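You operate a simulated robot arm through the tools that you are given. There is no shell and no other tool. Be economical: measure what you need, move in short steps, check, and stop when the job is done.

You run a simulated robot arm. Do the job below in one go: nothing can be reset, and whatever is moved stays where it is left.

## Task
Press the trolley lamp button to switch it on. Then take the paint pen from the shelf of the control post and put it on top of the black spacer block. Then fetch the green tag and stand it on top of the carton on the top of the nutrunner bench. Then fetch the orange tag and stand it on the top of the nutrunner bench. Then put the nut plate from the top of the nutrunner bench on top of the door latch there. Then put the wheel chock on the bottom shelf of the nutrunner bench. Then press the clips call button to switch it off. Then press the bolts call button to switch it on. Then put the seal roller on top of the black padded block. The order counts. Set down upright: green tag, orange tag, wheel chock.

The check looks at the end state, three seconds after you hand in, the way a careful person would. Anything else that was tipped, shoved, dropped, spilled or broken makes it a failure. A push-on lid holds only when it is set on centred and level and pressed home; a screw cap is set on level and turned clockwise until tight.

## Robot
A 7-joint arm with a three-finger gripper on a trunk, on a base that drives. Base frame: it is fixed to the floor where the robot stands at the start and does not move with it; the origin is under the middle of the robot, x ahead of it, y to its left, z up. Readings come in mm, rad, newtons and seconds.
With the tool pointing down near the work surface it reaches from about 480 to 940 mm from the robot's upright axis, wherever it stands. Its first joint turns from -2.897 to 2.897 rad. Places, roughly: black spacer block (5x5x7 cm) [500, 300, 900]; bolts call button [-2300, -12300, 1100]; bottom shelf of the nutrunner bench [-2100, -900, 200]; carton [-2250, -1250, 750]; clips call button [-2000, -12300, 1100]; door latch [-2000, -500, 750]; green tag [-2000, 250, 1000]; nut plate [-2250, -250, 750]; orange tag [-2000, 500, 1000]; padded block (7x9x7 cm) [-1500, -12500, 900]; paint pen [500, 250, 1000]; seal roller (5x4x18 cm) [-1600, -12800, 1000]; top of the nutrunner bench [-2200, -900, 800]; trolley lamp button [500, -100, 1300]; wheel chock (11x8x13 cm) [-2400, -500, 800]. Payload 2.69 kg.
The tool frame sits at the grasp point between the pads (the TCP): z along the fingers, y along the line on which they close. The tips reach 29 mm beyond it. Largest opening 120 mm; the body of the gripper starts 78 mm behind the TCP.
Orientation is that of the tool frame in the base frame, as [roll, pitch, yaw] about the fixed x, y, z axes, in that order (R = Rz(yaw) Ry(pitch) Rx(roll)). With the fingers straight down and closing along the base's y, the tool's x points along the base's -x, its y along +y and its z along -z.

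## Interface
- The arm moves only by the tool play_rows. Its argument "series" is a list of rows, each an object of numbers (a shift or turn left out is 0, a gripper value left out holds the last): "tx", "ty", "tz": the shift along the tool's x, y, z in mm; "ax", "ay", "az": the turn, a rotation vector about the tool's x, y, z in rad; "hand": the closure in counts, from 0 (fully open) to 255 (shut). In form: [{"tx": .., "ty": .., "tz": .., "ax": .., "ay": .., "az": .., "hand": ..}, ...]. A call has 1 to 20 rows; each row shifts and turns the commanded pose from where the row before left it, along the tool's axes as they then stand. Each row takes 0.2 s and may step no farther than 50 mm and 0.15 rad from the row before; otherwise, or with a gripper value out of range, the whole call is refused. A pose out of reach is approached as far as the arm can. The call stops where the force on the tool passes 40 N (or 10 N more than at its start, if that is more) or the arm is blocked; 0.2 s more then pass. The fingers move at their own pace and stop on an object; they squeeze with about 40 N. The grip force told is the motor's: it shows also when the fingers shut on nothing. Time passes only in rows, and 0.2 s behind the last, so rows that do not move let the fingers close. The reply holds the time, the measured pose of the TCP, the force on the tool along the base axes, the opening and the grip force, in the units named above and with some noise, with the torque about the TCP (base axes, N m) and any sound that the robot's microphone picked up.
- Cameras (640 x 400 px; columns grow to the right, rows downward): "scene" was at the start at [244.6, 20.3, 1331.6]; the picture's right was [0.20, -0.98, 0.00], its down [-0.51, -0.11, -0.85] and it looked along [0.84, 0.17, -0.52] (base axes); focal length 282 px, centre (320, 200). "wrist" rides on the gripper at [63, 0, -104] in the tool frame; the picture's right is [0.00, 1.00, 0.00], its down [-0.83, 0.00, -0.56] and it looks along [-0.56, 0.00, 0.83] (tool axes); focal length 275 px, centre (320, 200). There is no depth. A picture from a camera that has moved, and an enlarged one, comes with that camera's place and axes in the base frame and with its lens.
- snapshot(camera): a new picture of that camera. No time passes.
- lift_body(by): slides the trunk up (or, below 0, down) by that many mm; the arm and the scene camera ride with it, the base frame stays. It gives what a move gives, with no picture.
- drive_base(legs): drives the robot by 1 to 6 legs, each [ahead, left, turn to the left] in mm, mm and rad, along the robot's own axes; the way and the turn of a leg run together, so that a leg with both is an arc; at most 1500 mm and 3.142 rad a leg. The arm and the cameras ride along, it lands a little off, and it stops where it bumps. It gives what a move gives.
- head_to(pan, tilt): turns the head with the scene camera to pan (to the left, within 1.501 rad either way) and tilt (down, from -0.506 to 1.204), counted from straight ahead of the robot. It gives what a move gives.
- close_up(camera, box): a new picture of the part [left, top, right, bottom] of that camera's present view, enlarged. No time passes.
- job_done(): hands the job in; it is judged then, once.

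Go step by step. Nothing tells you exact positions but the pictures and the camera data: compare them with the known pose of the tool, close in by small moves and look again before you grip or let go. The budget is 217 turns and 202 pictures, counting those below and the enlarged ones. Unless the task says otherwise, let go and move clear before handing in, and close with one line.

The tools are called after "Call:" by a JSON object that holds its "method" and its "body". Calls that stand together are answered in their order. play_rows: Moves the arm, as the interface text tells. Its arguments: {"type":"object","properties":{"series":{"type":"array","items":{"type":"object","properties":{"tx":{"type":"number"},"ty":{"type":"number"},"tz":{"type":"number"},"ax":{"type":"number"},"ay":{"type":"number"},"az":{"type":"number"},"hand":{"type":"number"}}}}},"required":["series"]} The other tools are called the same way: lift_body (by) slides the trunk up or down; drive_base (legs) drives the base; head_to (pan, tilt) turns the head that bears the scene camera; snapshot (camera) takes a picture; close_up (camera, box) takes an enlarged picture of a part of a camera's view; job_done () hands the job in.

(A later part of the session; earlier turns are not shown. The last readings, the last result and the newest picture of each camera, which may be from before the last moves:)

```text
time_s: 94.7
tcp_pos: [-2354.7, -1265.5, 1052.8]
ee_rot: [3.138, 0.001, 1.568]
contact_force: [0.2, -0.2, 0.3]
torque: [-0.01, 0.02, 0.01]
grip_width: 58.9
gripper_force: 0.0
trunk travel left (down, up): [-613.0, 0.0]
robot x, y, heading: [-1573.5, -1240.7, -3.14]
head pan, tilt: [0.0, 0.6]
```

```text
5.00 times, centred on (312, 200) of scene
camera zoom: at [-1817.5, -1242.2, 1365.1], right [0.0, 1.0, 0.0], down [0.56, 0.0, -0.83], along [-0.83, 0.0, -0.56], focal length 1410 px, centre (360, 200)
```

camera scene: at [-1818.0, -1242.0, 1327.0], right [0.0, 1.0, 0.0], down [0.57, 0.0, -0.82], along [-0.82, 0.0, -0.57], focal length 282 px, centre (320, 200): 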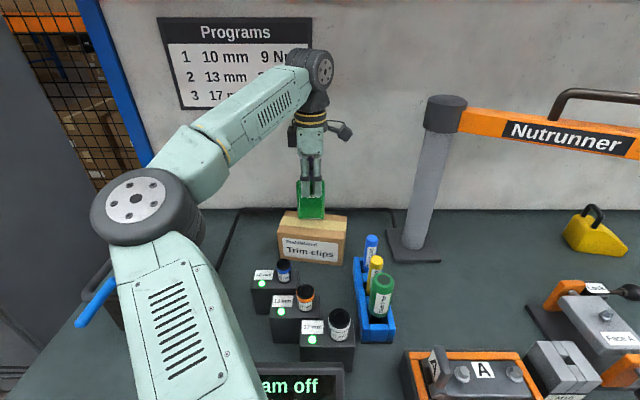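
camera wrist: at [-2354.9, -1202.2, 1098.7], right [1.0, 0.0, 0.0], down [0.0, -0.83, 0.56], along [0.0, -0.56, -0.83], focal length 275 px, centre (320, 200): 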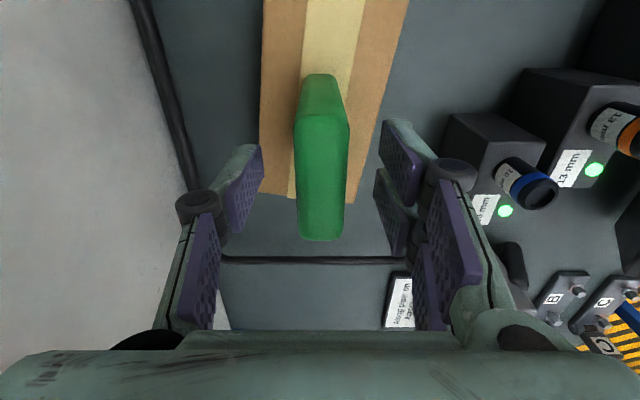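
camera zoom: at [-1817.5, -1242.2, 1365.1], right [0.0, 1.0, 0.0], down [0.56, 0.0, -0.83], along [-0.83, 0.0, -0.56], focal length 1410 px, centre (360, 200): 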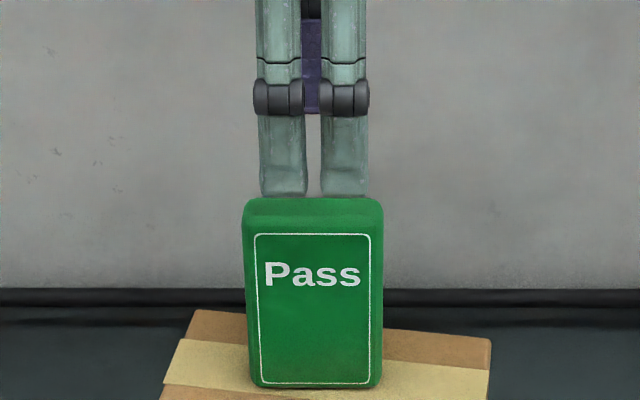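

Call:
{"method": "play_rows", "body": {"series": [{"tz": -10}, {"tz": -8}]}}

Call:
{"method": "drive_base", "body": {"legs": [[-60, 0, 0]]}}

Call:
{"method": "close_up", "body": {"camera": "scene", "box": [248, 160, 376, 240]}}

```text
time_s: 95.3
tcp_pos: [-2355.1, -1265.1, 1070.8]
ee_rot: [3.138, 0.0, 1.567]
contact_force: [0.5, -0.9, 0.5]
torque: [-0.02, 0.01, 0.0]
grip_width: 58.9
gripper_force: 0.0
trunk travel left (down, up): [-613.0, 0.0]
robot x, y, heading: [-1576.5, -1238.7, -3.139]
head pan, tilt: [0.0, 0.6]
```

```text
time_s: 96.2
tcp_pos: [-2295.9, -1264.2, 1071.1]
ee_rot: [3.138, -0.001, 1.566]
contact_force: [0.2, 0.5, 0.5]
torque: [0.01, 0.01, -0.02]
grip_width: 58.8
gripper_force: 0.1
trunk travel left (down, up): [-613.0, 0.0]
robot x, y, heading: [-1513.9, -1245.6, -3.141]
head pan, tilt: [0.0, 0.6]
```

```text
5.00 times, centred on (312, 200) of scene
camera zoom: at [-1757.6, -1242.0, 1365.3], right [0.0, 1.0, 0.0], down [0.56, 0.0, -0.83], along [-0.83, 0.0, -0.56], focal length 1410 px, centre (360, 200)
```

zoom: 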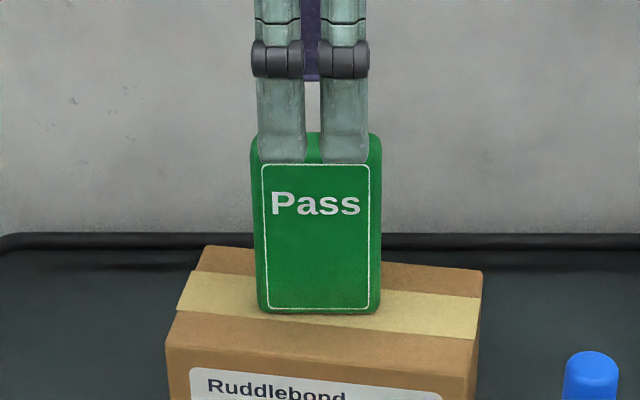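

The green tag stands well. Now I'll go back for the orange tag.

Call:
{"method": "drive_base", "body": {"legs": [[-450, 0, 0], [0, -1000, 0], [0, -648, 0]]}}

Call:
{"method": "play_rows", "body": {"series": [{"ty": 43, "hand": 85}, {"ty": 43}]}}

Call:
{"method": "drive_base", "body": {"legs": [[240, 0, 0]]}}

Call:
{"method": "snapshot", "body": {"camera": "scene"}}

Call:
{"method": "snapshot", "body": {"camera": "wrist"}}

```text
time_s: 111.6
tcp_pos: [-1852.0, 373.0, 1069.8]
ee_rot: [3.138, -0.001, 1.569]
contact_force: [0.6, 0.2, 0.2]
torque: [-0.01, 0.01, -0.02]
grip_width: 58.8
gripper_force: 0.1
trunk travel left (down, up): [-613.0, 0.0]
robot x, y, heading: [-1071.4, 393.4, -3.135]
head pan, tilt: [0.0, 0.6]
```

```text
time_s: 112.2
tcp_pos: [-1764.9, 372.9, 1071.2]
ee_rot: [3.138, 0.001, 1.568]
contact_force: [1.0, 0.6, -0.2]
torque: [0.0, -0.01, 0.02]
grip_width: 79.9
gripper_force: 0.1
trunk travel left (down, up): [-613.0, 0.0]
robot x, y, heading: [-1072.2, 393.3, -3.137]
head pan, tilt: [0.0, 0.6]
```

```text
time_s: 114.0
tcp_pos: [-2005.1, 373.8, 1070.7]
ee_rot: [3.136, 0.0, 1.564]
contact_force: [0.0, -1.2, -0.5]
torque: [-0.01, -0.03, 0.01]
grip_width: 80.0
gripper_force: 0.2
trunk travel left (down, up): [-613.0, 0.0]
robot x, y, heading: [-1314.4, 392.7, -3.14]
head pan, tilt: [0.0, 0.6]
```

```text
123 pictures are left
camera scene: at [-1554.4, 396.2, 1364.9], right [0.0, 1.0, 0.0], down [0.57, 0.0, -0.82], along [-0.82, 0.0, -0.57], focal length 282 px, centre (320, 200)
```

scene: 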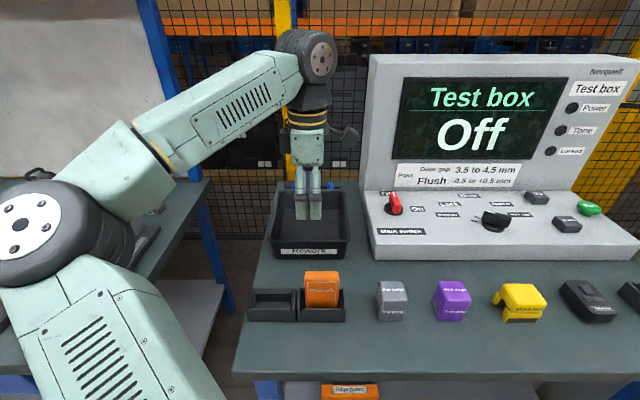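

```text
122 pictures are left
camera wrist: at [-2005.6, 436.6, 1174.3], right [1.0, 0.0, 0.0], down [0.0, -0.83, 0.56], along [0.0, -0.56, -0.83], focal length 275 px, centre (320, 200)
```

wrist: 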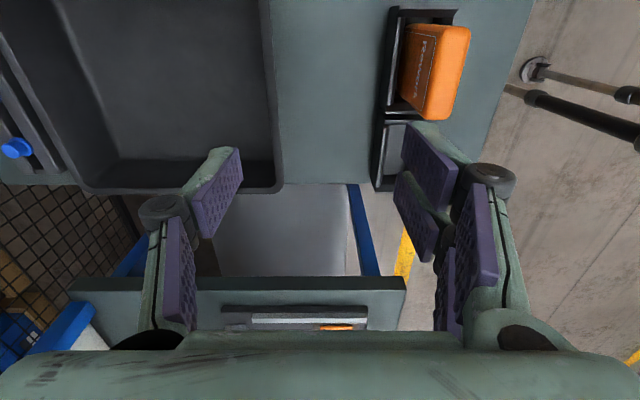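

Call:
{"method": "drive_base", "body": {"legs": [[-97, -10, 0]]}}

Call:
{"method": "play_rows", "body": {"series": [{"tz": 25}, {}]}}

Call:
{"method": "snapshot", "body": {"camera": "wrist"}}

Call:
{"method": "close_up", "body": {"camera": "scene", "box": [240, 220, 400, 320]}}

```text
time_s: 115.2
tcp_pos: [-1908.7, 383.3, 1070.9]
ee_rot: [3.14, -0.001, 1.566]
contact_force: [0.2, 0.0, -0.5]
torque: [-0.02, 0.01, 0.02]
grip_width: 80.0
gripper_force: 0.1
trunk travel left (down, up): [-613.0, 0.0]
robot x, y, heading: [-1213.1, 405.2, -3.143]
head pan, tilt: [0.0, 0.6]
```

```text
time_s: 115.8
tcp_pos: [-1907.2, 384.5, 1046.3]
ee_rot: [3.137, 0.002, 1.566]
contact_force: [0.5, -0.2, -0.2]
torque: [0.0, 0.02, -0.02]
grip_width: 80.0
gripper_force: 0.1
trunk travel left (down, up): [-613.0, 0.0]
robot x, y, heading: [-1215.3, 405.3, -3.14]
head pan, tilt: [0.0, 0.6]
```

```text
121 pictures are left
camera wrist: at [-1907.6, 447.3, 1149.9], right [1.0, 0.0, 0.0], down [0.0, -0.83, 0.56], along [0.0, -0.56, -0.83], focal length 275 px, centre (320, 200)
```

wrist: 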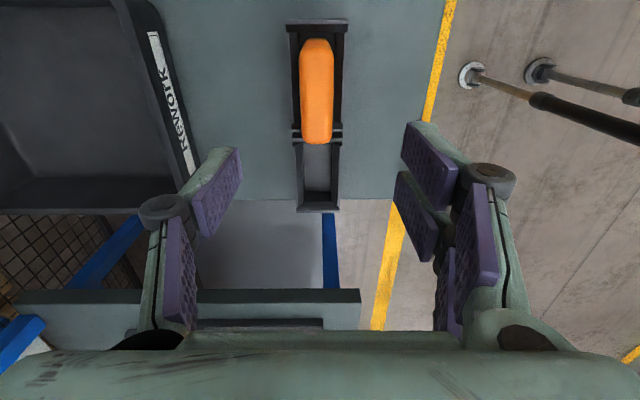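

```text
4.00 times, centred on (320, 270) of scene
camera zoom: at [-1456.7, 406.3, 1365.1], right [0.0, 1.0, 0.0], down [0.56, 0.0, -0.83], along [-0.83, 0.0, -0.56], focal length 1128 px, centre (320, -80)
```

zoom: 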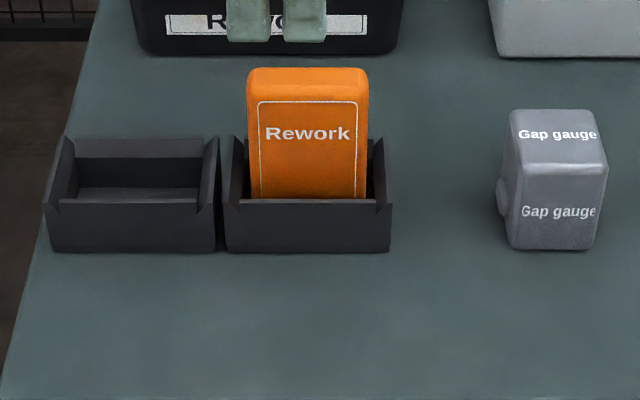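

Call:
{"method": "play_rows", "body": {"series": [{"tx": 10, "ty": -2, "tz": 25}, {"tz": 25}, {"tz": 20}, {"tz": 12}, {}]}}

Call:
{"method": "close_up", "body": {"camera": "scene", "box": [240, 220, 400, 320]}}

Call:
{"method": "snapshot", "body": {"camera": "wrist"}}

```text
time_s: 117.0
tcp_pos: [-1910.0, 394.2, 963.5]
ee_rot: [3.139, 0.002, 1.566]
contact_force: [-0.6, 0.6, 0.8]
torque: [0.0, 0.0, 0.02]
grip_width: 79.9
gripper_force: 0.0
trunk travel left (down, up): [-613.0, 0.0]
robot x, y, heading: [-1217.1, 399.4, -3.141]
head pan, tilt: [0.0, 0.6]
```

```text
4.00 times, centred on (320, 270) of scene
camera zoom: at [-1456.6, 406.3, 1365.1], right [0.0, 1.0, 0.0], down [0.56, 0.0, -0.83], along [-0.83, 0.0, -0.56], focal length 1128 px, centre (320, -80)
```

zoom: 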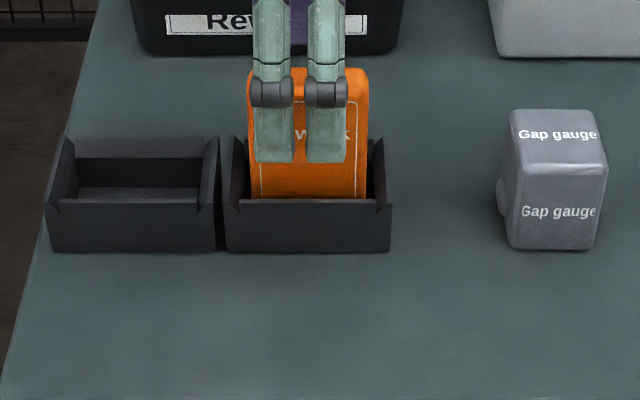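

```text
118 pictures are left
camera wrist: at [-1909.8, 457.3, 1068.1], right [1.0, 0.0, 0.0], down [0.0, -0.83, 0.56], along [0.0, -0.56, -0.83], focal length 275 px, centre (320, 200)
```

wrist: 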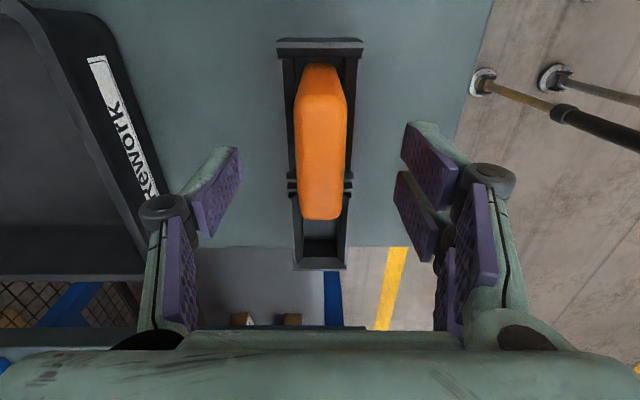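

Call:
{"method": "play_rows", "body": {"series": [{"tx": 4, "tz": 9.5}, {}, {"hand": 255}, {}, {}, {}, {}, {"tz": -10}, {"tz": -30}, {"tz": -40}, {"tz": -40}]}}

Call:
{"method": "close_up", "body": {"camera": "scene", "box": [240, 180, 400, 280]}}

```text
time_s: 119.4
tcp_pos: [-1909.1, 397.4, 1075.6]
ee_rot: [3.137, 0.0, 1.566]
contact_force: [-0.3, -0.3, -1.3]
torque: [0.01, 0.01, 0.01]
grip_width: 23.3
gripper_force: 39.8
trunk travel left (down, up): [-613.0, 0.0]
robot x, y, heading: [-1213.3, 403.0, -3.141]
head pan, tilt: [0.0, 0.6]
```

```text
4.00 times, centred on (320, 230) of scene
camera zoom: at [-1456.4, 406.4, 1365.1], right [0.0, 1.0, 0.0], down [0.56, 0.0, -0.83], along [-0.83, 0.0, -0.56], focal length 1128 px, centre (320, 80)
```

zoom: 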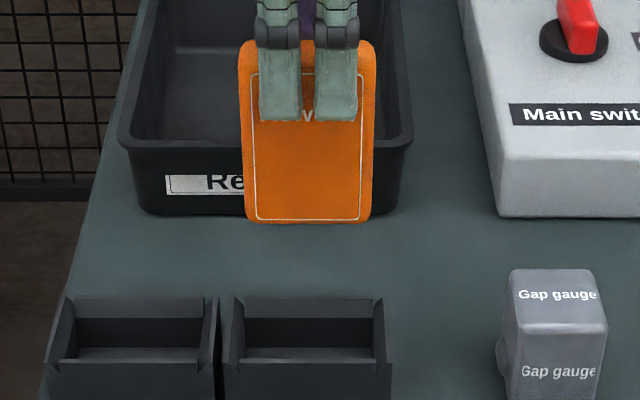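

Orange tag is held. I'll drive to an empty stretch of the nutrunner bench near [-1960, -750].

Call:
{"method": "drive_base", "body": {"legs": [[-350, 0, 0], [0, 1150, 0], [300, 0, 0]]}}

Call:
{"method": "snapshot", "body": {"camera": "scene"}}

Call:
{"method": "snapshot", "body": {"camera": "wrist"}}

```text
time_s: 132.0
tcp_pos: [-1858.0, -745.4, 1075.2]
ee_rot: [3.138, -0.001, 1.567]
contact_force: [-0.4, -0.3, -2.0]
torque: [-0.01, -0.06, 0.02]
grip_width: 23.3
gripper_force: 40.3
trunk travel left (down, up): [-613.0, 0.0]
robot x, y, heading: [-1158.6, -738.5, -3.141]
head pan, tilt: [0.0, 0.6]
```

```text
116 pictures are left
camera scene: at [-1405.6, -737.7, 1364.9], right [0.0, 1.0, 0.0], down [0.57, 0.0, -0.82], along [-0.82, 0.0, -0.57], focal length 282 px, centre (320, 200)
```

scene: 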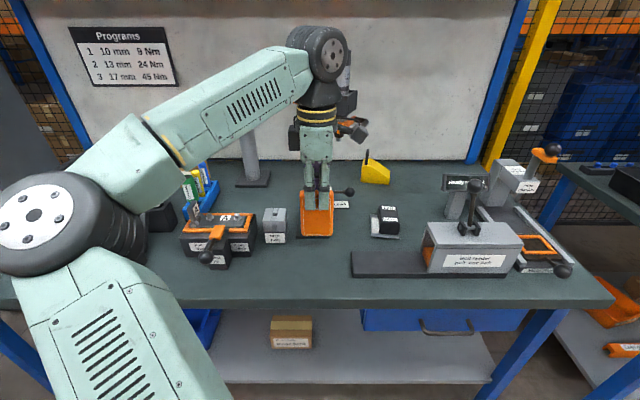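

```text
115 pictures are left
camera wrist: at [-1858.5, -682.7, 1178.6], right [1.0, 0.0, 0.0], down [0.0, -0.83, 0.56], along [0.0, -0.56, -0.83], focal length 275 px, centre (320, 200)
```

wrist: 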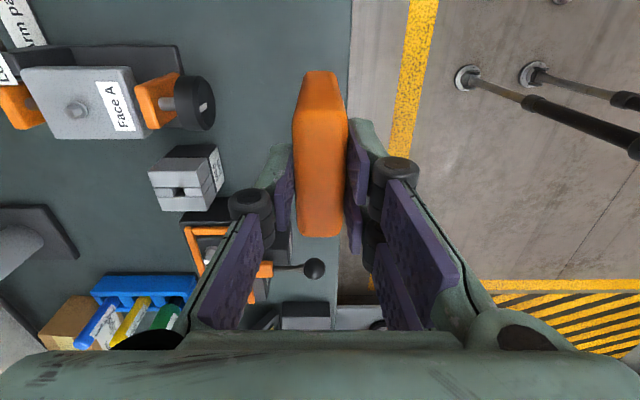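

The bench top is likely around z≈792, given the carton contact. A free spot is around [-1920, -755]; I'll move there and lower.

Call:
{"method": "play_rows", "body": {"series": [{"ty": -31, "tx": -5, "tz": 20}, {"ty": -31, "tx": -5, "tz": 20}, {"tz": 40}, {"tz": 40}, {"tz": 20}, {}]}}

Call:
{"method": "snapshot", "body": {"camera": "scene"}}

Call:
{"method": "snapshot", "body": {"camera": "wrist"}}

```text
time_s: 133.4
tcp_pos: [-1919.8, -755.8, 934.6]
ee_rot: [3.139, -0.001, 1.566]
contact_force: [-0.4, -0.5, -1.4]
torque: [-0.01, -0.01, 0.03]
grip_width: 23.2
gripper_force: 39.8
trunk travel left (down, up): [-613.0, 0.0]
robot x, y, heading: [-1164.0, -740.1, -3.139]
head pan, tilt: [0.0, 0.6]
```

```text
114 pictures are left
camera scene: at [-1404.9, -737.7, 1365.1], right [0.0, 1.0, 0.0], down [0.56, 0.0, -0.83], along [-0.83, 0.0, -0.56], focal length 282 px, centre (320, 200)
```

scene: 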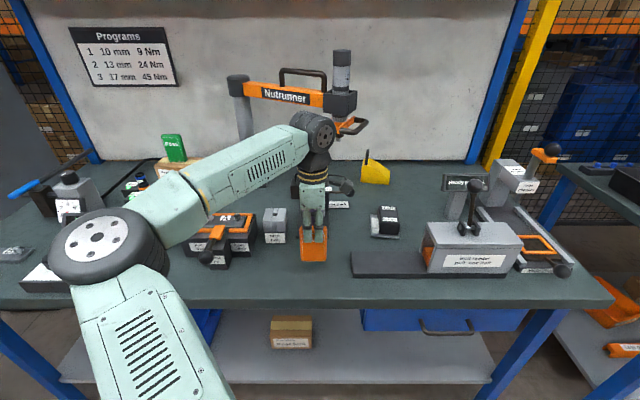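

```text
113 pictures are left
camera wrist: at [-1919.2, -692.6, 1038.5], right [1.0, 0.0, 0.0], down [0.0, -0.83, 0.56], along [0.0, -0.56, -0.83], focal length 275 px, centre (320, 200)
```

wrist: 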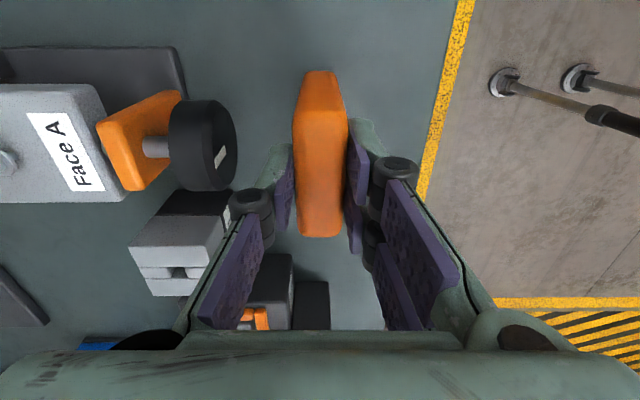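

Call:
{"method": "play_rows", "body": {"series": [{"ty": 18, "tx": 10, "tz": 10}, {"tz": 12}, {}]}}

Call:
{"method": "close_up", "body": {"camera": "scene", "box": [250, 200, 410, 300]}}

```text
time_s: 134.2
tcp_pos: [-1900.7, -746.3, 913.3]
ee_rot: [3.138, 0.0, 1.566]
contact_force: [0.2, 0.2, -1.2]
torque: [-0.01, -0.01, 0.01]
grip_width: 23.4
gripper_force: 39.9
trunk travel left (down, up): [-613.0, 0.0]
robot x, y, heading: [-1159.8, -738.2, -3.14]
head pan, tilt: [0.0, 0.6]
```

```text
4.00 times, centred on (330, 250) of scene
camera zoom: at [-1404.9, -737.7, 1365.1], right [0.0, 1.0, 0.0], down [0.56, 0.0, -0.83], along [-0.83, 0.0, -0.56], focal length 1128 px, centre (280, 0)
```

zoom: 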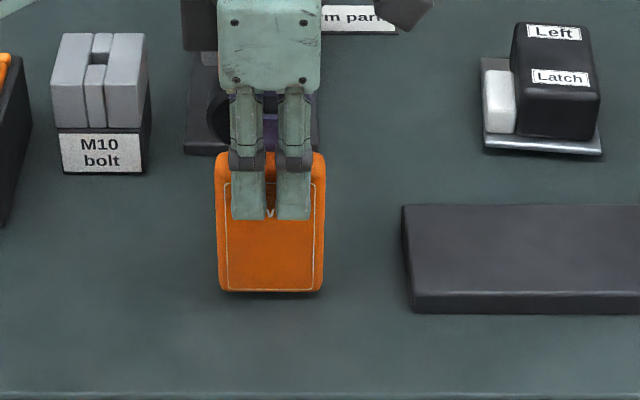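

Call:
{"method": "play_rows", "body": {"series": [{"tz": 4}, {"tz": 3}, {"tz": 3}, {}]}}

Call:
{"method": "play_rows", "body": {"series": [{"tz": 2}, {}]}}

Call:
{"method": "play_rows", "body": {"series": [{"tz": 2}, {}]}}

```text
time_s: 135.2
tcp_pos: [-1900.6, -745.6, 905.9]
ee_rot: [-3.14, 0.0, 1.566]
contact_force: [0.5, -1.7, 18.6]
torque: [-0.11, -0.16, -0.04]
grip_width: 23.2
gripper_force: 40.2
trunk travel left (down, up): [-613.0, 0.0]
robot x, y, heading: [-1161.8, -733.8, -3.141]
head pan, tilt: [0.0, 0.6]
```

```text
time_s: 135.8
tcp_pos: [-1901.3, -745.1, 905.1]
ee_rot: [-3.138, 0.0, 1.567]
contact_force: [-2.6, -3.5, 37.6]
torque: [-0.36, 0.03, 0.01]
grip_width: 23.2
gripper_force: 40.2
trunk travel left (down, up): [-613.0, 0.0]
robot x, y, heading: [-1162.8, -741.2, -3.143]
head pan, tilt: [0.0, 0.6]
```

```text
time_s: 136.4
tcp_pos: [-1898.3, -745.7, 904.6]
ee_rot: [-3.137, -0.001, 1.565]
contact_force: [-4.2, -6.5, 45.3]
torque: [-0.18, 0.11, -0.01]
grip_width: 23.6
gripper_force: 40.4
trunk travel left (down, up): [-613.0, 0.0]
robot x, y, heading: [-1160.5, -737.1, -3.142]
head pan, tilt: [0.0, 0.6]
```

Firm contact; I'll relieve the load and release.

Call:
{"method": "play_rows", "body": {"series": [{"tz": -3}, {"tz": -2.5}, {}]}}

Call:
{"method": "close_up", "body": {"camera": "scene", "box": [250, 200, 410, 300]}}

```text
time_s: 137.2
tcp_pos: [-1901.0, -746.1, 904.0]
ee_rot: [3.137, 0.0, 1.567]
contact_force: [-2.9, -2.6, 12.4]
torque: [0.23, 0.21, 0.07]
grip_width: 23.5
gripper_force: 40.0
trunk travel left (down, up): [-613.0, 0.0]
robot x, y, heading: [-1160.5, -739.1, -3.135]
head pan, tilt: [0.0, 0.6]
```

```text
4.00 times, centred on (330, 250) of scene
camera zoom: at [-1403.8, -737.8, 1365.1], right [0.0, 1.0, 0.0], down [0.56, 0.0, -0.83], along [-0.83, 0.0, -0.56], focal length 1128 px, centre (280, 0)
```

zoom: 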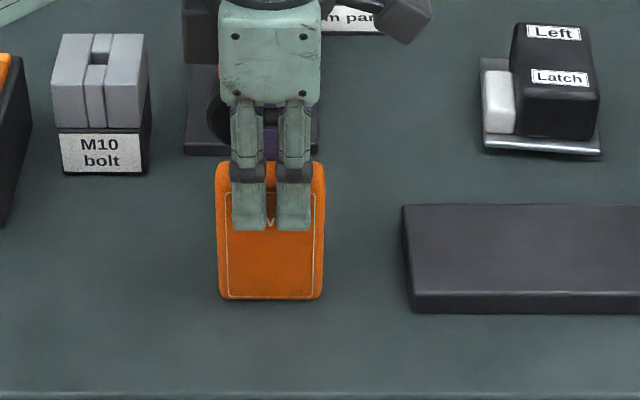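

Call:
{"method": "play_rows", "body": {"series": [{"tz": -1}, {"hand": 230}, {"hand": 215}, {"hand": 195}, {"hand": 165}, {"hand": 150}, {}]}}

Call:
{"method": "close_up", "body": {"camera": "scene", "box": [250, 200, 410, 300]}}

Call:
{"method": "snapshot", "body": {"camera": "wrist"}}

```text
time_s: 138.8
tcp_pos: [-1901.2, -745.2, 905.8]
ee_rot: [3.138, -0.001, 1.565]
contact_force: [1.2, 0.2, -0.2]
torque: [-0.04, 0.01, 0.02]
grip_width: 49.4
gripper_force: 0.0
trunk travel left (down, up): [-613.0, 0.0]
robot x, y, heading: [-1162.1, -741.2, -3.141]
head pan, tilt: [0.0, 0.6]
```

```text
4.00 times, centred on (330, 250) of scene
camera zoom: at [-1404.9, -737.7, 1365.1], right [0.0, 1.0, 0.0], down [0.56, 0.0, -0.83], along [-0.83, 0.0, -0.56], focal length 1128 px, centre (280, 0)
```

zoom: 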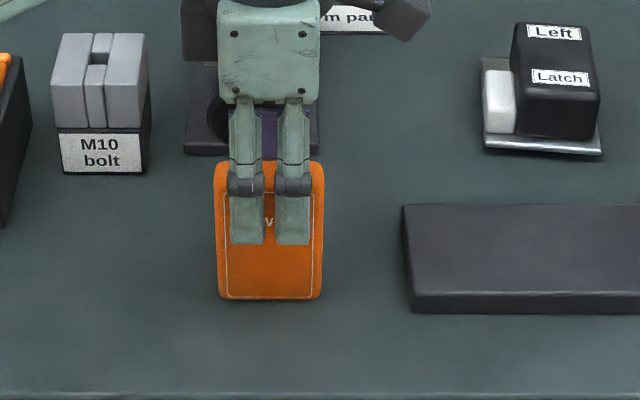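

```text
109 pictures are left
camera wrist: at [-1901.1, -682.8, 1009.4], right [1.0, 0.0, 0.0], down [0.0, -0.83, 0.56], along [0.0, -0.56, -0.83], focal length 275 px, centre (320, 200)
```

wrist: 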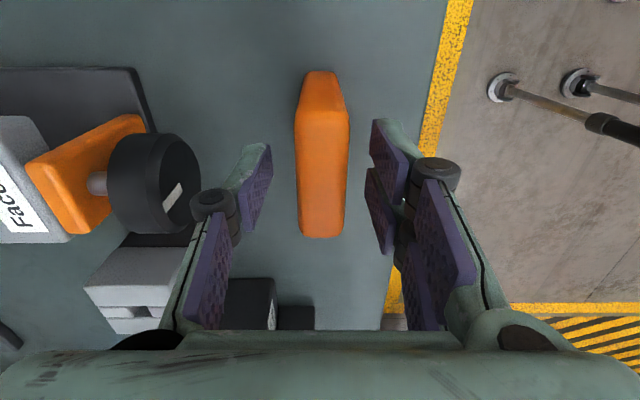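

The orange tag stands free. I'll rise, back off, and look for the nut plate on the right of the bench.

Call:
{"method": "play_rows", "body": {"series": [{"tz": -40}, {"tz": -45}, {"tz": -45}, {"tz": -45}]}}

Call:
{"method": "drive_base", "body": {"legs": [[-150, 0, 0], [0, -350, 0], [150, 0, 0]]}}

Call:
{"method": "snapshot", "body": {"camera": "scene"}}

Call:
{"method": "snapshot", "body": {"camera": "wrist"}}

```text
time_s: 139.8
tcp_pos: [-1901.6, -745.8, 1081.8]
ee_rot: [3.137, 0.0, 1.565]
contact_force: [-0.2, 0.7, 0.0]
torque: [0.02, 0.02, -0.01]
grip_width: 49.3
gripper_force: 0.0
trunk travel left (down, up): [-613.0, 0.0]
robot x, y, heading: [-1159.8, -738.7, -3.139]
head pan, tilt: [0.0, 0.6]
```

```text
time_s: 145.1
tcp_pos: [-1902.4, -390.2, 1080.5]
ee_rot: [3.137, 0.001, 1.56]
contact_force: [-0.7, 1.0, -0.9]
torque: [-0.03, -0.01, -0.02]
grip_width: 49.3
gripper_force: 0.1
trunk travel left (down, up): [-613.0, 0.0]
robot x, y, heading: [-1159.8, -384.8, 3.138]
head pan, tilt: [0.0, 0.6]
```

```text
108 pictures are left
camera scene: at [-1405.7, -385.1, 1364.9], right [0.0, 1.0, 0.0], down [0.57, 0.0, -0.82], along [-0.82, 0.0, -0.57], focal length 282 px, centre (320, 200)
```

scene: 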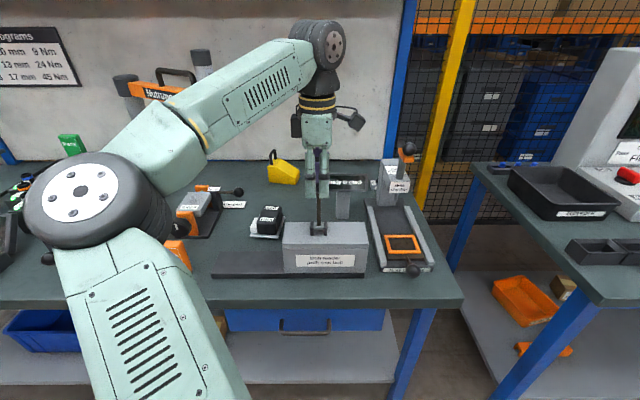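

```text
107 pictures are left
camera wrist: at [-1902.5, -327.0, 1184.0], right [1.0, -0.01, 0.0], down [-0.01, -0.83, 0.56], along [0.0, -0.56, -0.83], focal length 275 px, centre (320, 200)
```

wrist: 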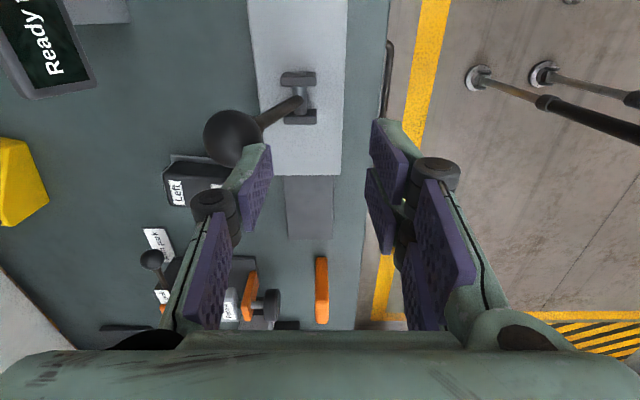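

Call:
{"method": "close_up", "body": {"camera": "scene", "box": [300, 130, 460, 290]}}

Call:
{"method": "close_up", "body": {"camera": "scene", "box": [170, 140, 330, 290]}}

```text
2.50 times, centred on (380, 210) of scene
camera zoom: at [-1405.7, -385.1, 1364.9], right [0.0, 1.0, 0.0], down [0.57, 0.0, -0.82], along [-0.82, 0.0, -0.57], focal length 705 px, centre (170, 175)
```

zoom: 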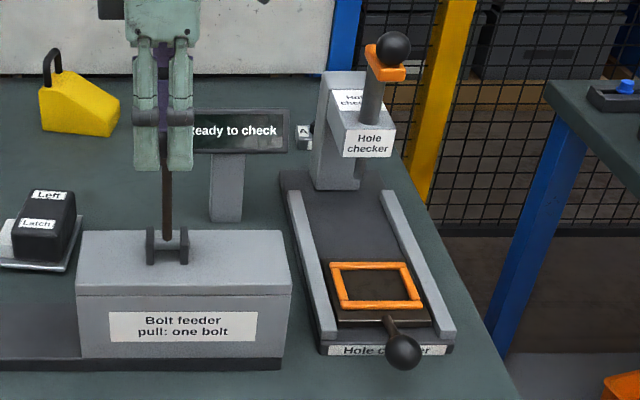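

```text
2.67 times, centred on (250, 215) of scene
camera zoom: at [-1405.7, -385.1, 1364.9], right [0.0, 1.0, 0.0], down [0.57, 0.0, -0.82], along [-0.82, 0.0, -0.57], focal length 752 px, centre (507, 160)
```

zoom: 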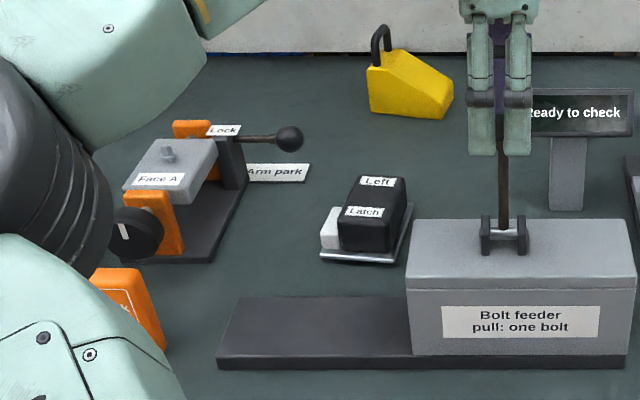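

A small grey item labelled "A" sits behind the display and is likely the nut plate. I'll look from another spot.

Call:
{"method": "play_rows", "body": {"series": [{"tz": -30}, {"ty": 40, "tz": -10}, {"ty": 40}]}}

Call:
{"method": "drive_base", "body": {"legs": [[0, -260, 0]]}}

Call:
{"method": "head_to", "body": {"pan": 0.1, "tilt": 0.5}}

Call:
{"method": "snapshot", "body": {"camera": "scene"}}

Call:
{"method": "snapshot", "body": {"camera": "wrist"}}

```text
time_s: 145.9
tcp_pos: [-1822.9, -392.0, 1120.1]
ee_rot: [3.139, 0.003, 1.562]
contact_force: [0.6, 0.2, -0.1]
torque: [0.0, 0.0, 0.01]
grip_width: 49.4
gripper_force: 0.0
trunk travel left (down, up): [-613.0, 0.0]
robot x, y, heading: [-1159.0, -386.8, 3.137]
head pan, tilt: [0.0, 0.6]
```

```text
time_s: 148.5
tcp_pos: [-1823.4, -133.4, 1120.7]
ee_rot: [3.138, 0.002, 1.563]
contact_force: [0.0, 0.1, 0.2]
torque: [-0.02, 0.02, -0.02]
grip_width: 49.6
gripper_force: 0.2
trunk travel left (down, up): [-613.0, 0.0]
robot x, y, heading: [-1158.8, -133.0, 3.136]
head pan, tilt: [0.0, 0.6]
```

```text
time_s: 149.1
tcp_pos: [-1821.9, -132.8, 1121.6]
ee_rot: [3.139, -0.001, 1.561]
contact_force: [0.0, -0.3, 0.0]
torque: [0.02, 0.0, 0.01]
grip_width: 49.2
gripper_force: 0.2
trunk travel left (down, up): [-613.0, 0.0]
robot x, y, heading: [-1164.4, -130.1, 3.14]
head pan, tilt: [0.099, 0.499]
```

```text
104 pictures are left
camera scene: at [-1406.2, -136.3, 1374.1], right [-0.1, 1.0, 0.0], down [0.48, 0.05, -0.88], along [-0.87, -0.08, -0.48], focal length 282 px, centre (320, 200)
```

scene: 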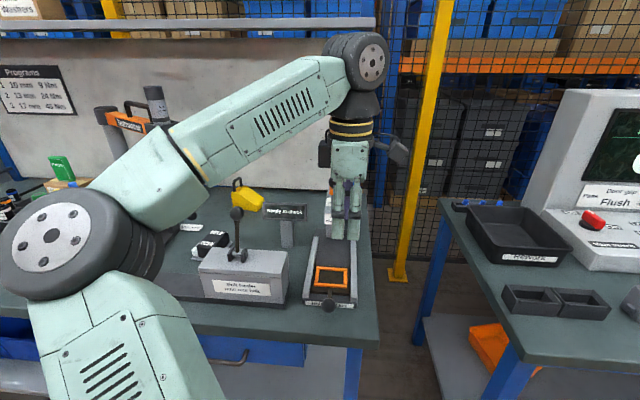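

```text
103 pictures are left
camera wrist: at [-1821.8, -70.0, 1224.7], right [1.0, 0.0, 0.0], down [-0.01, -0.83, 0.56], along [0.0, -0.56, -0.83], focal length 275 px, centre (320, 200)
```

wrist: 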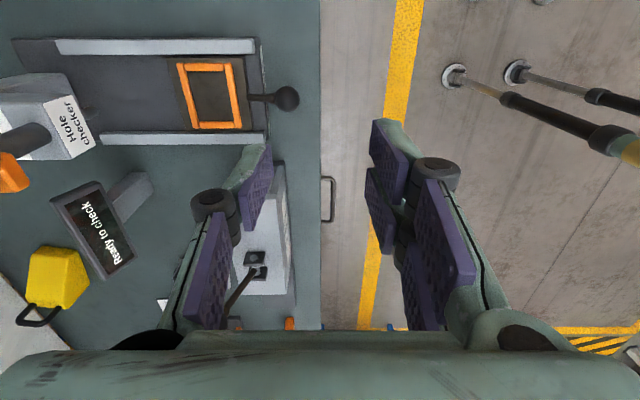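

Call:
{"method": "play_rows", "body": {"series": [{"tx": 45}, {"tx": 45}, {"tx": 45}, {"tx": 45}, {"tx": 45}]}}

Call:
{"method": "close_up", "body": {"camera": "scene", "box": [190, 160, 390, 300]}}

```text
time_s: 150.3
tcp_pos: [-1820.9, 93.1, 1118.8]
ee_rot: [3.138, 0.001, 1.565]
contact_force: [-0.6, 0.4, 0.3]
torque: [-0.05, 0.03, -0.01]
grip_width: 49.3
gripper_force: 0.1
trunk travel left (down, up): [-613.0, 0.0]
robot x, y, heading: [-1159.5, -132.2, 3.14]
head pan, tilt: [0.099, 0.499]
```

```text
2.86 times, centred on (290, 230) of scene
camera zoom: at [-1406.2, -135.6, 1374.2], right [-0.1, 1.0, 0.0], down [0.48, 0.05, -0.88], along [-0.87, -0.09, -0.48], focal length 806 px, centre (406, 114)
```

zoom: 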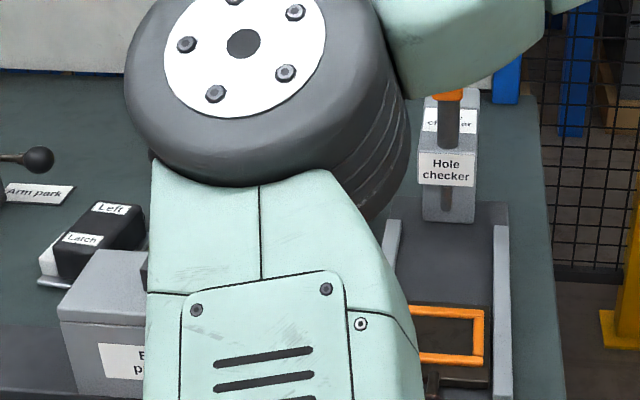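

Call:
{"method": "play_rows", "body": {"series": [{"tx": -45}, {"tx": -45}, {"tx": -45}, {"tx": -45}, {"tx": -45}]}}

Call:
{"method": "drive_base", "body": {"legs": [[280, 0, 0]]}}

Call:
{"method": "snapshot", "body": {"camera": "wrist"}}

Call:
{"method": "snapshot", "body": {"camera": "scene"}}

```text
time_s: 151.5
tcp_pos: [-1822.9, -135.0, 1120.7]
ee_rot: [3.138, -0.003, 1.562]
contact_force: [0.1, -0.3, 0.5]
torque: [0.01, 0.03, 0.03]
grip_width: 49.8
gripper_force: 0.0
trunk travel left (down, up): [-613.0, 0.0]
robot x, y, heading: [-1157.2, -133.3, 3.134]
head pan, tilt: [0.099, 0.499]
```

```text
time_s: 153.5
tcp_pos: [-2102.9, -132.5, 1118.8]
ee_rot: [3.134, -0.001, 1.562]
contact_force: [-0.7, 0.5, 0.1]
torque: [-0.02, -0.02, -0.02]
grip_width: 49.6
gripper_force: 0.1
trunk travel left (down, up): [-613.0, 0.0]
robot x, y, heading: [-1438.2, -131.7, 3.145]
head pan, tilt: [0.099, 0.499]
```

```text
101 pictures are left
camera wrist: at [-2102.2, -68.7, 1223.5], right [1.0, 0.0, 0.0], down [-0.01, -0.83, 0.56], along [0.0, -0.56, -0.83], focal length 275 px, centre (320, 200)
```

wrist: 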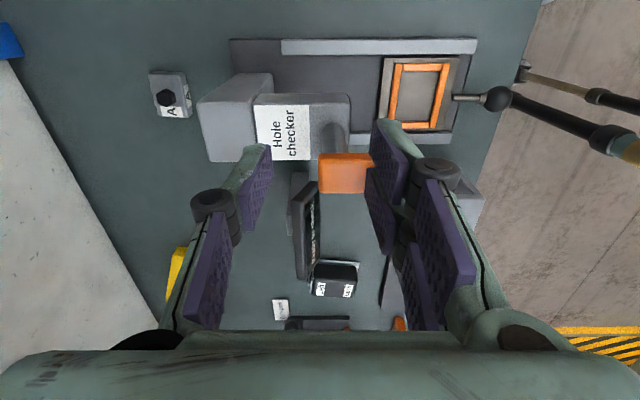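

```text
100 pictures are left
camera scene: at [-1686.5, -135.2, 1374.0], right [-0.1, 1.0, 0.0], down [0.48, 0.05, -0.88], along [-0.87, -0.08, -0.48], focal length 282 px, centre (320, 200)
```

scene: 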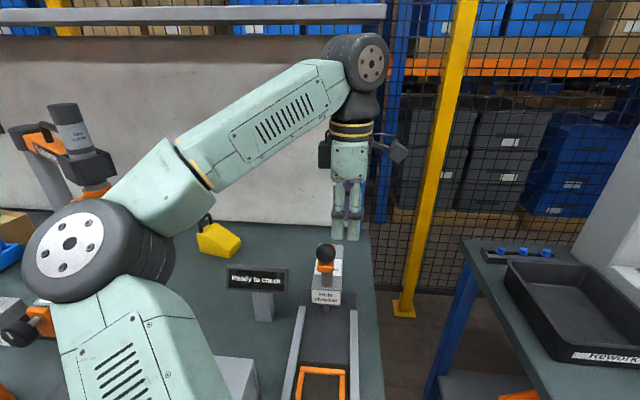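

Call:
{"method": "close_up", "body": {"camera": "wrist", "box": [120, 40, 280, 140]}}

```text
4.00 times, centred on (200, 90) of wrist
camera zoom: at [-2102.2, -68.7, 1223.5], right [1.0, 0.0, 0.0], down [-0.01, -0.83, 0.56], along [0.0, -0.56, -0.83], focal length 1101 px, centre (800, 640)
```

zoom: 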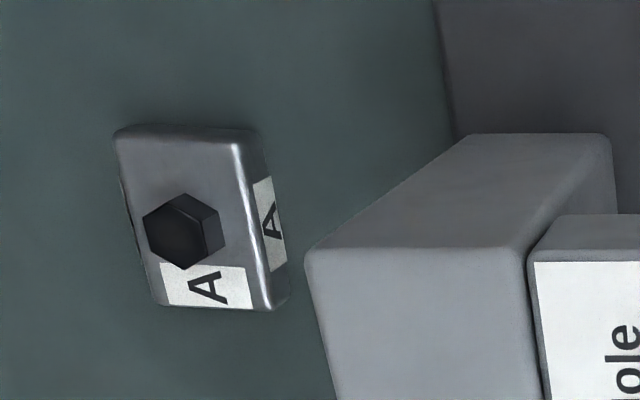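

The nut plate (a small plate with a hex boss, label "A") is behind the hole checker near [-2313, -162]. I'll approach from the left with the TCP to the robot's right, so the elbow stays clear of the lever, display and hole checker.

Call:
{"method": "drive_base", "body": {"legs": [[-250, 0, 0]]}}

Call:
{"method": "play_rows", "body": {"series": [{"tx": 43}, {"tx": 43}, {"tx": 43}, {"tx": 43}, {"tx": 43}, {"tx": 43}, {"tx": 43}]}}

Call:
{"method": "drive_base", "body": {"legs": [[0, 400, 0], [280, 0, 0]]}}

Call:
{"method": "head_to", "body": {"pan": -0.5, "tilt": 0.6}}

Call:
{"method": "snapshot", "body": {"camera": "scene"}}

Call:
{"method": "snapshot", "body": {"camera": "wrist"}}

```text
time_s: 155.3
tcp_pos: [-1850.7, -134.3, 1120.3]
ee_rot: [3.136, -0.001, 1.565]
contact_force: [0.9, 0.5, -0.1]
torque: [0.02, 0.04, -0.03]
grip_width: 49.5
gripper_force: 0.1
trunk travel left (down, up): [-613.0, 0.0]
robot x, y, heading: [-1191.7, -128.1, 3.139]
head pan, tilt: [0.099, 0.499]
```

```text
time_s: 156.9
tcp_pos: [-1847.8, 167.3, 1119.7]
ee_rot: [3.139, 0.002, 1.563]
contact_force: [0.4, -0.6, 0.1]
torque: [0.01, 0.02, 0.01]
grip_width: 49.6
gripper_force: 0.1
trunk travel left (down, up): [-613.0, 0.0]
robot x, y, heading: [-1187.0, -129.1, 3.139]
head pan, tilt: [0.099, 0.499]
```

```text
time_s: 162.2
tcp_pos: [-2130.2, -234.9, 1120.1]
ee_rot: [3.135, -0.002, 1.566]
contact_force: [-0.4, 0.9, -0.3]
torque: [0.02, -0.05, 0.01]
grip_width: 49.3
gripper_force: 0.2
trunk travel left (down, up): [-613.0, 0.0]
robot x, y, heading: [-1467.1, -527.5, -3.143]
head pan, tilt: [0.099, 0.499]
```

```text
time_s: 163.2
tcp_pos: [-2130.2, -236.1, 1119.1]
ee_rot: [3.139, 0.001, 1.565]
contact_force: [-0.1, -0.6, -0.1]
torque: [-0.04, 0.0, 0.01]
grip_width: 49.6
gripper_force: 0.0
trunk travel left (down, up): [-613.0, 0.0]
robot x, y, heading: [-1470.7, -531.1, -3.141]
head pan, tilt: [-0.499, 0.6]
```

```text
98 pictures are left
camera scene: at [-1702.2, -486.7, 1365.1], right [0.48, 0.88, 0.0], down [0.5, -0.27, -0.83], along [-0.72, 0.39, -0.56], focal length 282 px, centre (320, 200)
```

scene: 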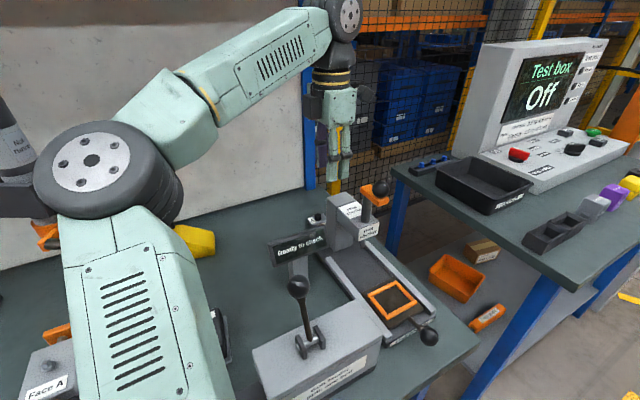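

```text
97 pictures are left
camera wrist: at [-2129.2, -172.5, 1224.0], right [1.0, 0.0, 0.0], down [0.0, -0.83, 0.56], along [0.0, -0.56, -0.83], focal length 275 px, centre (320, 200)
```

wrist: 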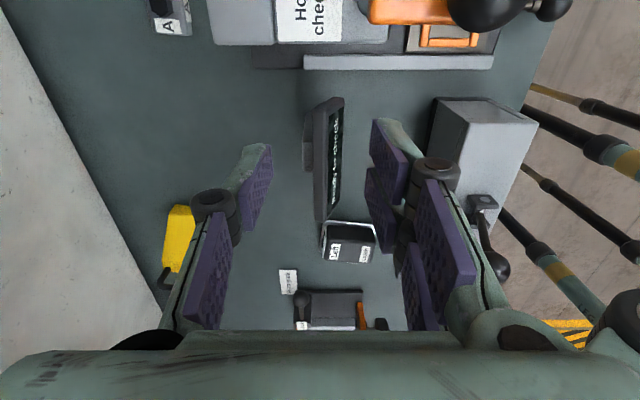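

The plate is visible at the right, but the elbow sits near the nutrunner head. I'll shift the robot right and forward to clear it, then extend.

Call:
{"method": "drive_base", "body": {"legs": [[0, -110, 0], [80, 0, 0]]}}

Call:
{"method": "play_rows", "body": {"series": [{"ty": -30, "tx": -20, "tz": 15}, {"ty": -30, "tx": -20, "tz": 15}, {"ty": -30, "tx": -20, "tz": 15}]}}

Call:
{"method": "snapshot", "body": {"camera": "scene"}}

Call:
{"method": "snapshot", "body": {"camera": "wrist"}}

```text
time_s: 165.3
tcp_pos: [-2209.5, -124.0, 1119.9]
ee_rot: [3.136, 0.001, 1.564]
contact_force: [-0.7, 0.1, 0.1]
torque: [-0.04, -0.04, -0.02]
grip_width: 49.5
gripper_force: 0.1
trunk travel left (down, up): [-613.0, 0.0]
robot x, y, heading: [-1548.7, -421.2, 3.139]
head pan, tilt: [-0.499, 0.6]
```

```text
time_s: 166.1
tcp_pos: [-2299.1, -186.8, 1074.4]
ee_rot: [3.136, 0.0, 1.562]
contact_force: [-0.2, -0.1, 0.5]
torque: [0.05, -0.02, -0.01]
grip_width: 49.3
gripper_force: 0.1
trunk travel left (down, up): [-613.0, 0.0]
robot x, y, heading: [-1550.0, -419.8, 3.143]
head pan, tilt: [-0.499, 0.6]
```

```text
96 pictures are left
camera scene: at [-1782.2, -376.6, 1365.0], right [0.48, 0.88, 0.0], down [0.5, -0.27, -0.82], along [-0.72, 0.4, -0.57], focal length 282 px, centre (320, 200)
```

scene: 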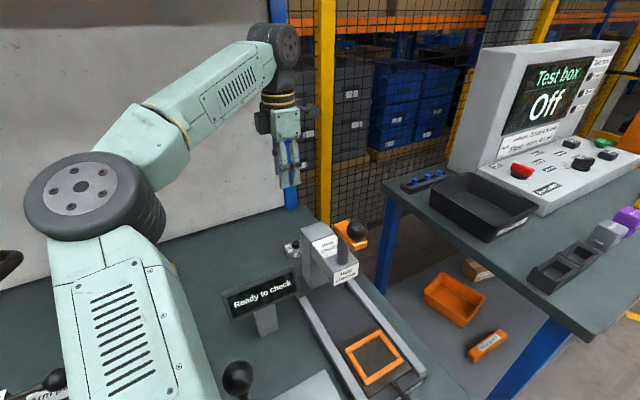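

```text
95 pictures are left
camera wrist: at [-2299.2, -122.2, 1178.2], right [1.0, 0.0, 0.01], down [-0.01, -0.83, 0.56], along [0.0, -0.56, -0.83], focal length 275 px, centre (320, 200)
```

wrist: 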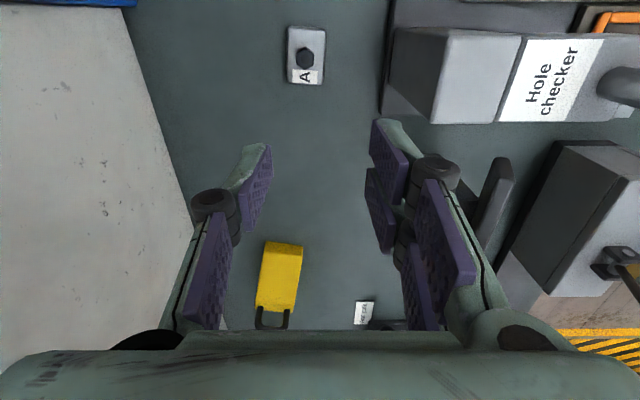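

Call:
{"method": "play_rows", "body": {"series": [{"ty": -16, "tx": 24, "hand": 106}, {"tz": 45}, {"tz": 45}, {"tz": 35}, {}]}}

Call:
{"method": "snapshot", "body": {"camera": "wrist"}}

Call:
{"method": "snapshot", "body": {"camera": "scene"}}

```text
time_s: 167.3
tcp_pos: [-2314.3, -161.1, 950.8]
ee_rot: [3.137, -0.001, 1.565]
contact_force: [-0.4, -0.1, -0.3]
torque: [0.0, 0.0, -0.02]
grip_width: 69.8
gripper_force: 0.0
trunk travel left (down, up): [-613.0, 0.0]
robot x, y, heading: [-1548.9, -424.0, 3.142]
head pan, tilt: [-0.499, 0.6]
```

```text
94 pictures are left
camera wrist: at [-2313.7, -98.0, 1054.0], right [1.0, 0.0, 0.0], down [0.0, -0.83, 0.56], along [0.0, -0.56, -0.83], focal length 275 px, centre (320, 200)
```

wrist: 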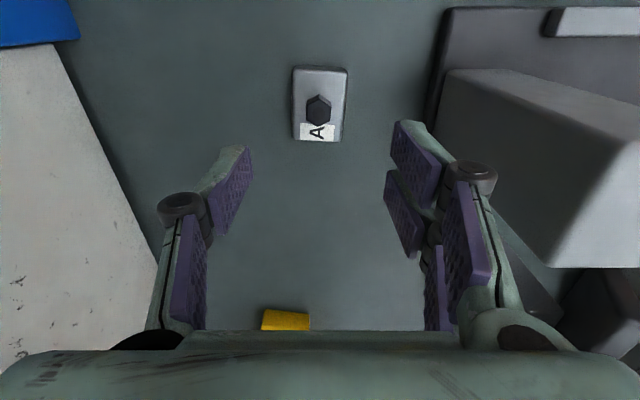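

```text
93 pictures are left
camera scene: at [-1781.5, -376.5, 1365.1], right [0.48, 0.88, 0.0], down [0.5, -0.27, -0.83], along [-0.72, 0.4, -0.56], focal length 282 px, centre (320, 200)
```

scene: 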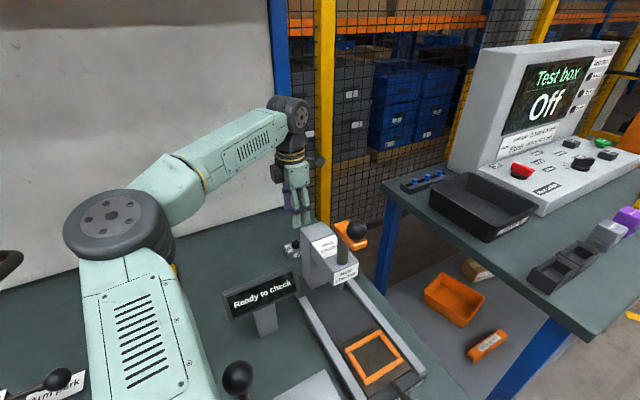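

Call:
{"method": "play_rows", "body": {"series": [{"tz": 40}, {"tz": 40}, {"tz": 20}, {"tz": 10}, {}]}}

Call:
{"method": "snapshot", "body": {"camera": "wrist"}}

Call:
{"method": "close_up", "body": {"camera": "scene", "box": [240, 190, 400, 290]}}

```text
time_s: 168.5
tcp_pos: [-2313.1, -160.4, 840.2]
ee_rot: [3.136, 0.0, 1.563]
contact_force: [0.5, 0.6, -0.5]
torque: [-0.02, -0.02, 0.0]
grip_width: 69.9
gripper_force: 0.1
trunk travel left (down, up): [-613.0, 0.0]
robot x, y, heading: [-1547.3, -423.1, 3.14]
head pan, tilt: [-0.499, 0.6]
```

```text
92 pictures are left
camera wrist: at [-2313.2, -97.4, 944.0], right [1.0, 0.0, 0.0], down [-0.01, -0.83, 0.56], along [0.0, -0.56, -0.83], focal length 275 px, centre (320, 200)
```

wrist: 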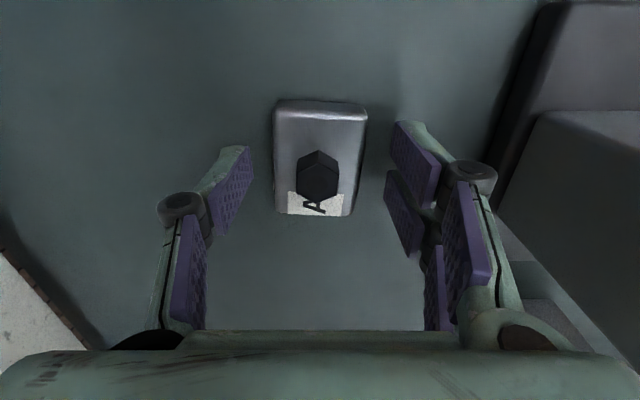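

```text
4.00 times, centred on (320, 240) of scene
camera zoom: at [-1781.6, -376.5, 1365.1], right [0.48, 0.88, 0.0], down [0.5, -0.27, -0.83], along [-0.72, 0.4, -0.56], focal length 1128 px, centre (320, 40)
```

zoom: 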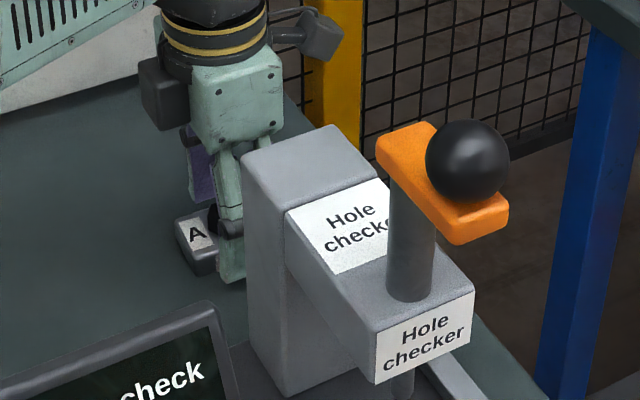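

Call:
{"method": "play_rows", "body": {"series": [{"tz": 6}, {}, {"hand": 255}, {}, {}, {}, {}]}}

Call:
{"method": "snapshot", "body": {"camera": "wrist"}}

```text
time_s: 170.1
tcp_pos: [-2313.2, -161.1, 835.4]
ee_rot: [3.138, 0.0, 1.564]
contact_force: [0.0, -0.6, 1.9]
torque: [0.0, -0.11, -0.04]
grip_width: 44.6
gripper_force: 39.4
trunk travel left (down, up): [-613.0, 0.0]
robot x, y, heading: [-1551.4, -419.0, 3.142]
head pan, tilt: [-0.499, 0.6]
```

```text
90 pictures are left
camera wrist: at [-2312.9, -97.5, 938.3], right [1.0, 0.0, 0.0], down [0.0, -0.83, 0.56], along [0.0, -0.56, -0.83], focal length 275 px, centre (320, 200)
```

wrist: 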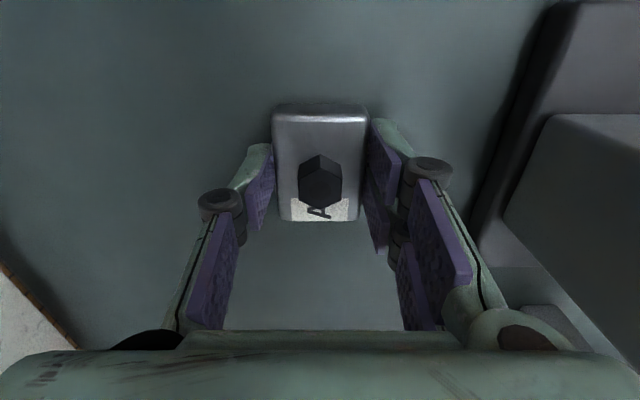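

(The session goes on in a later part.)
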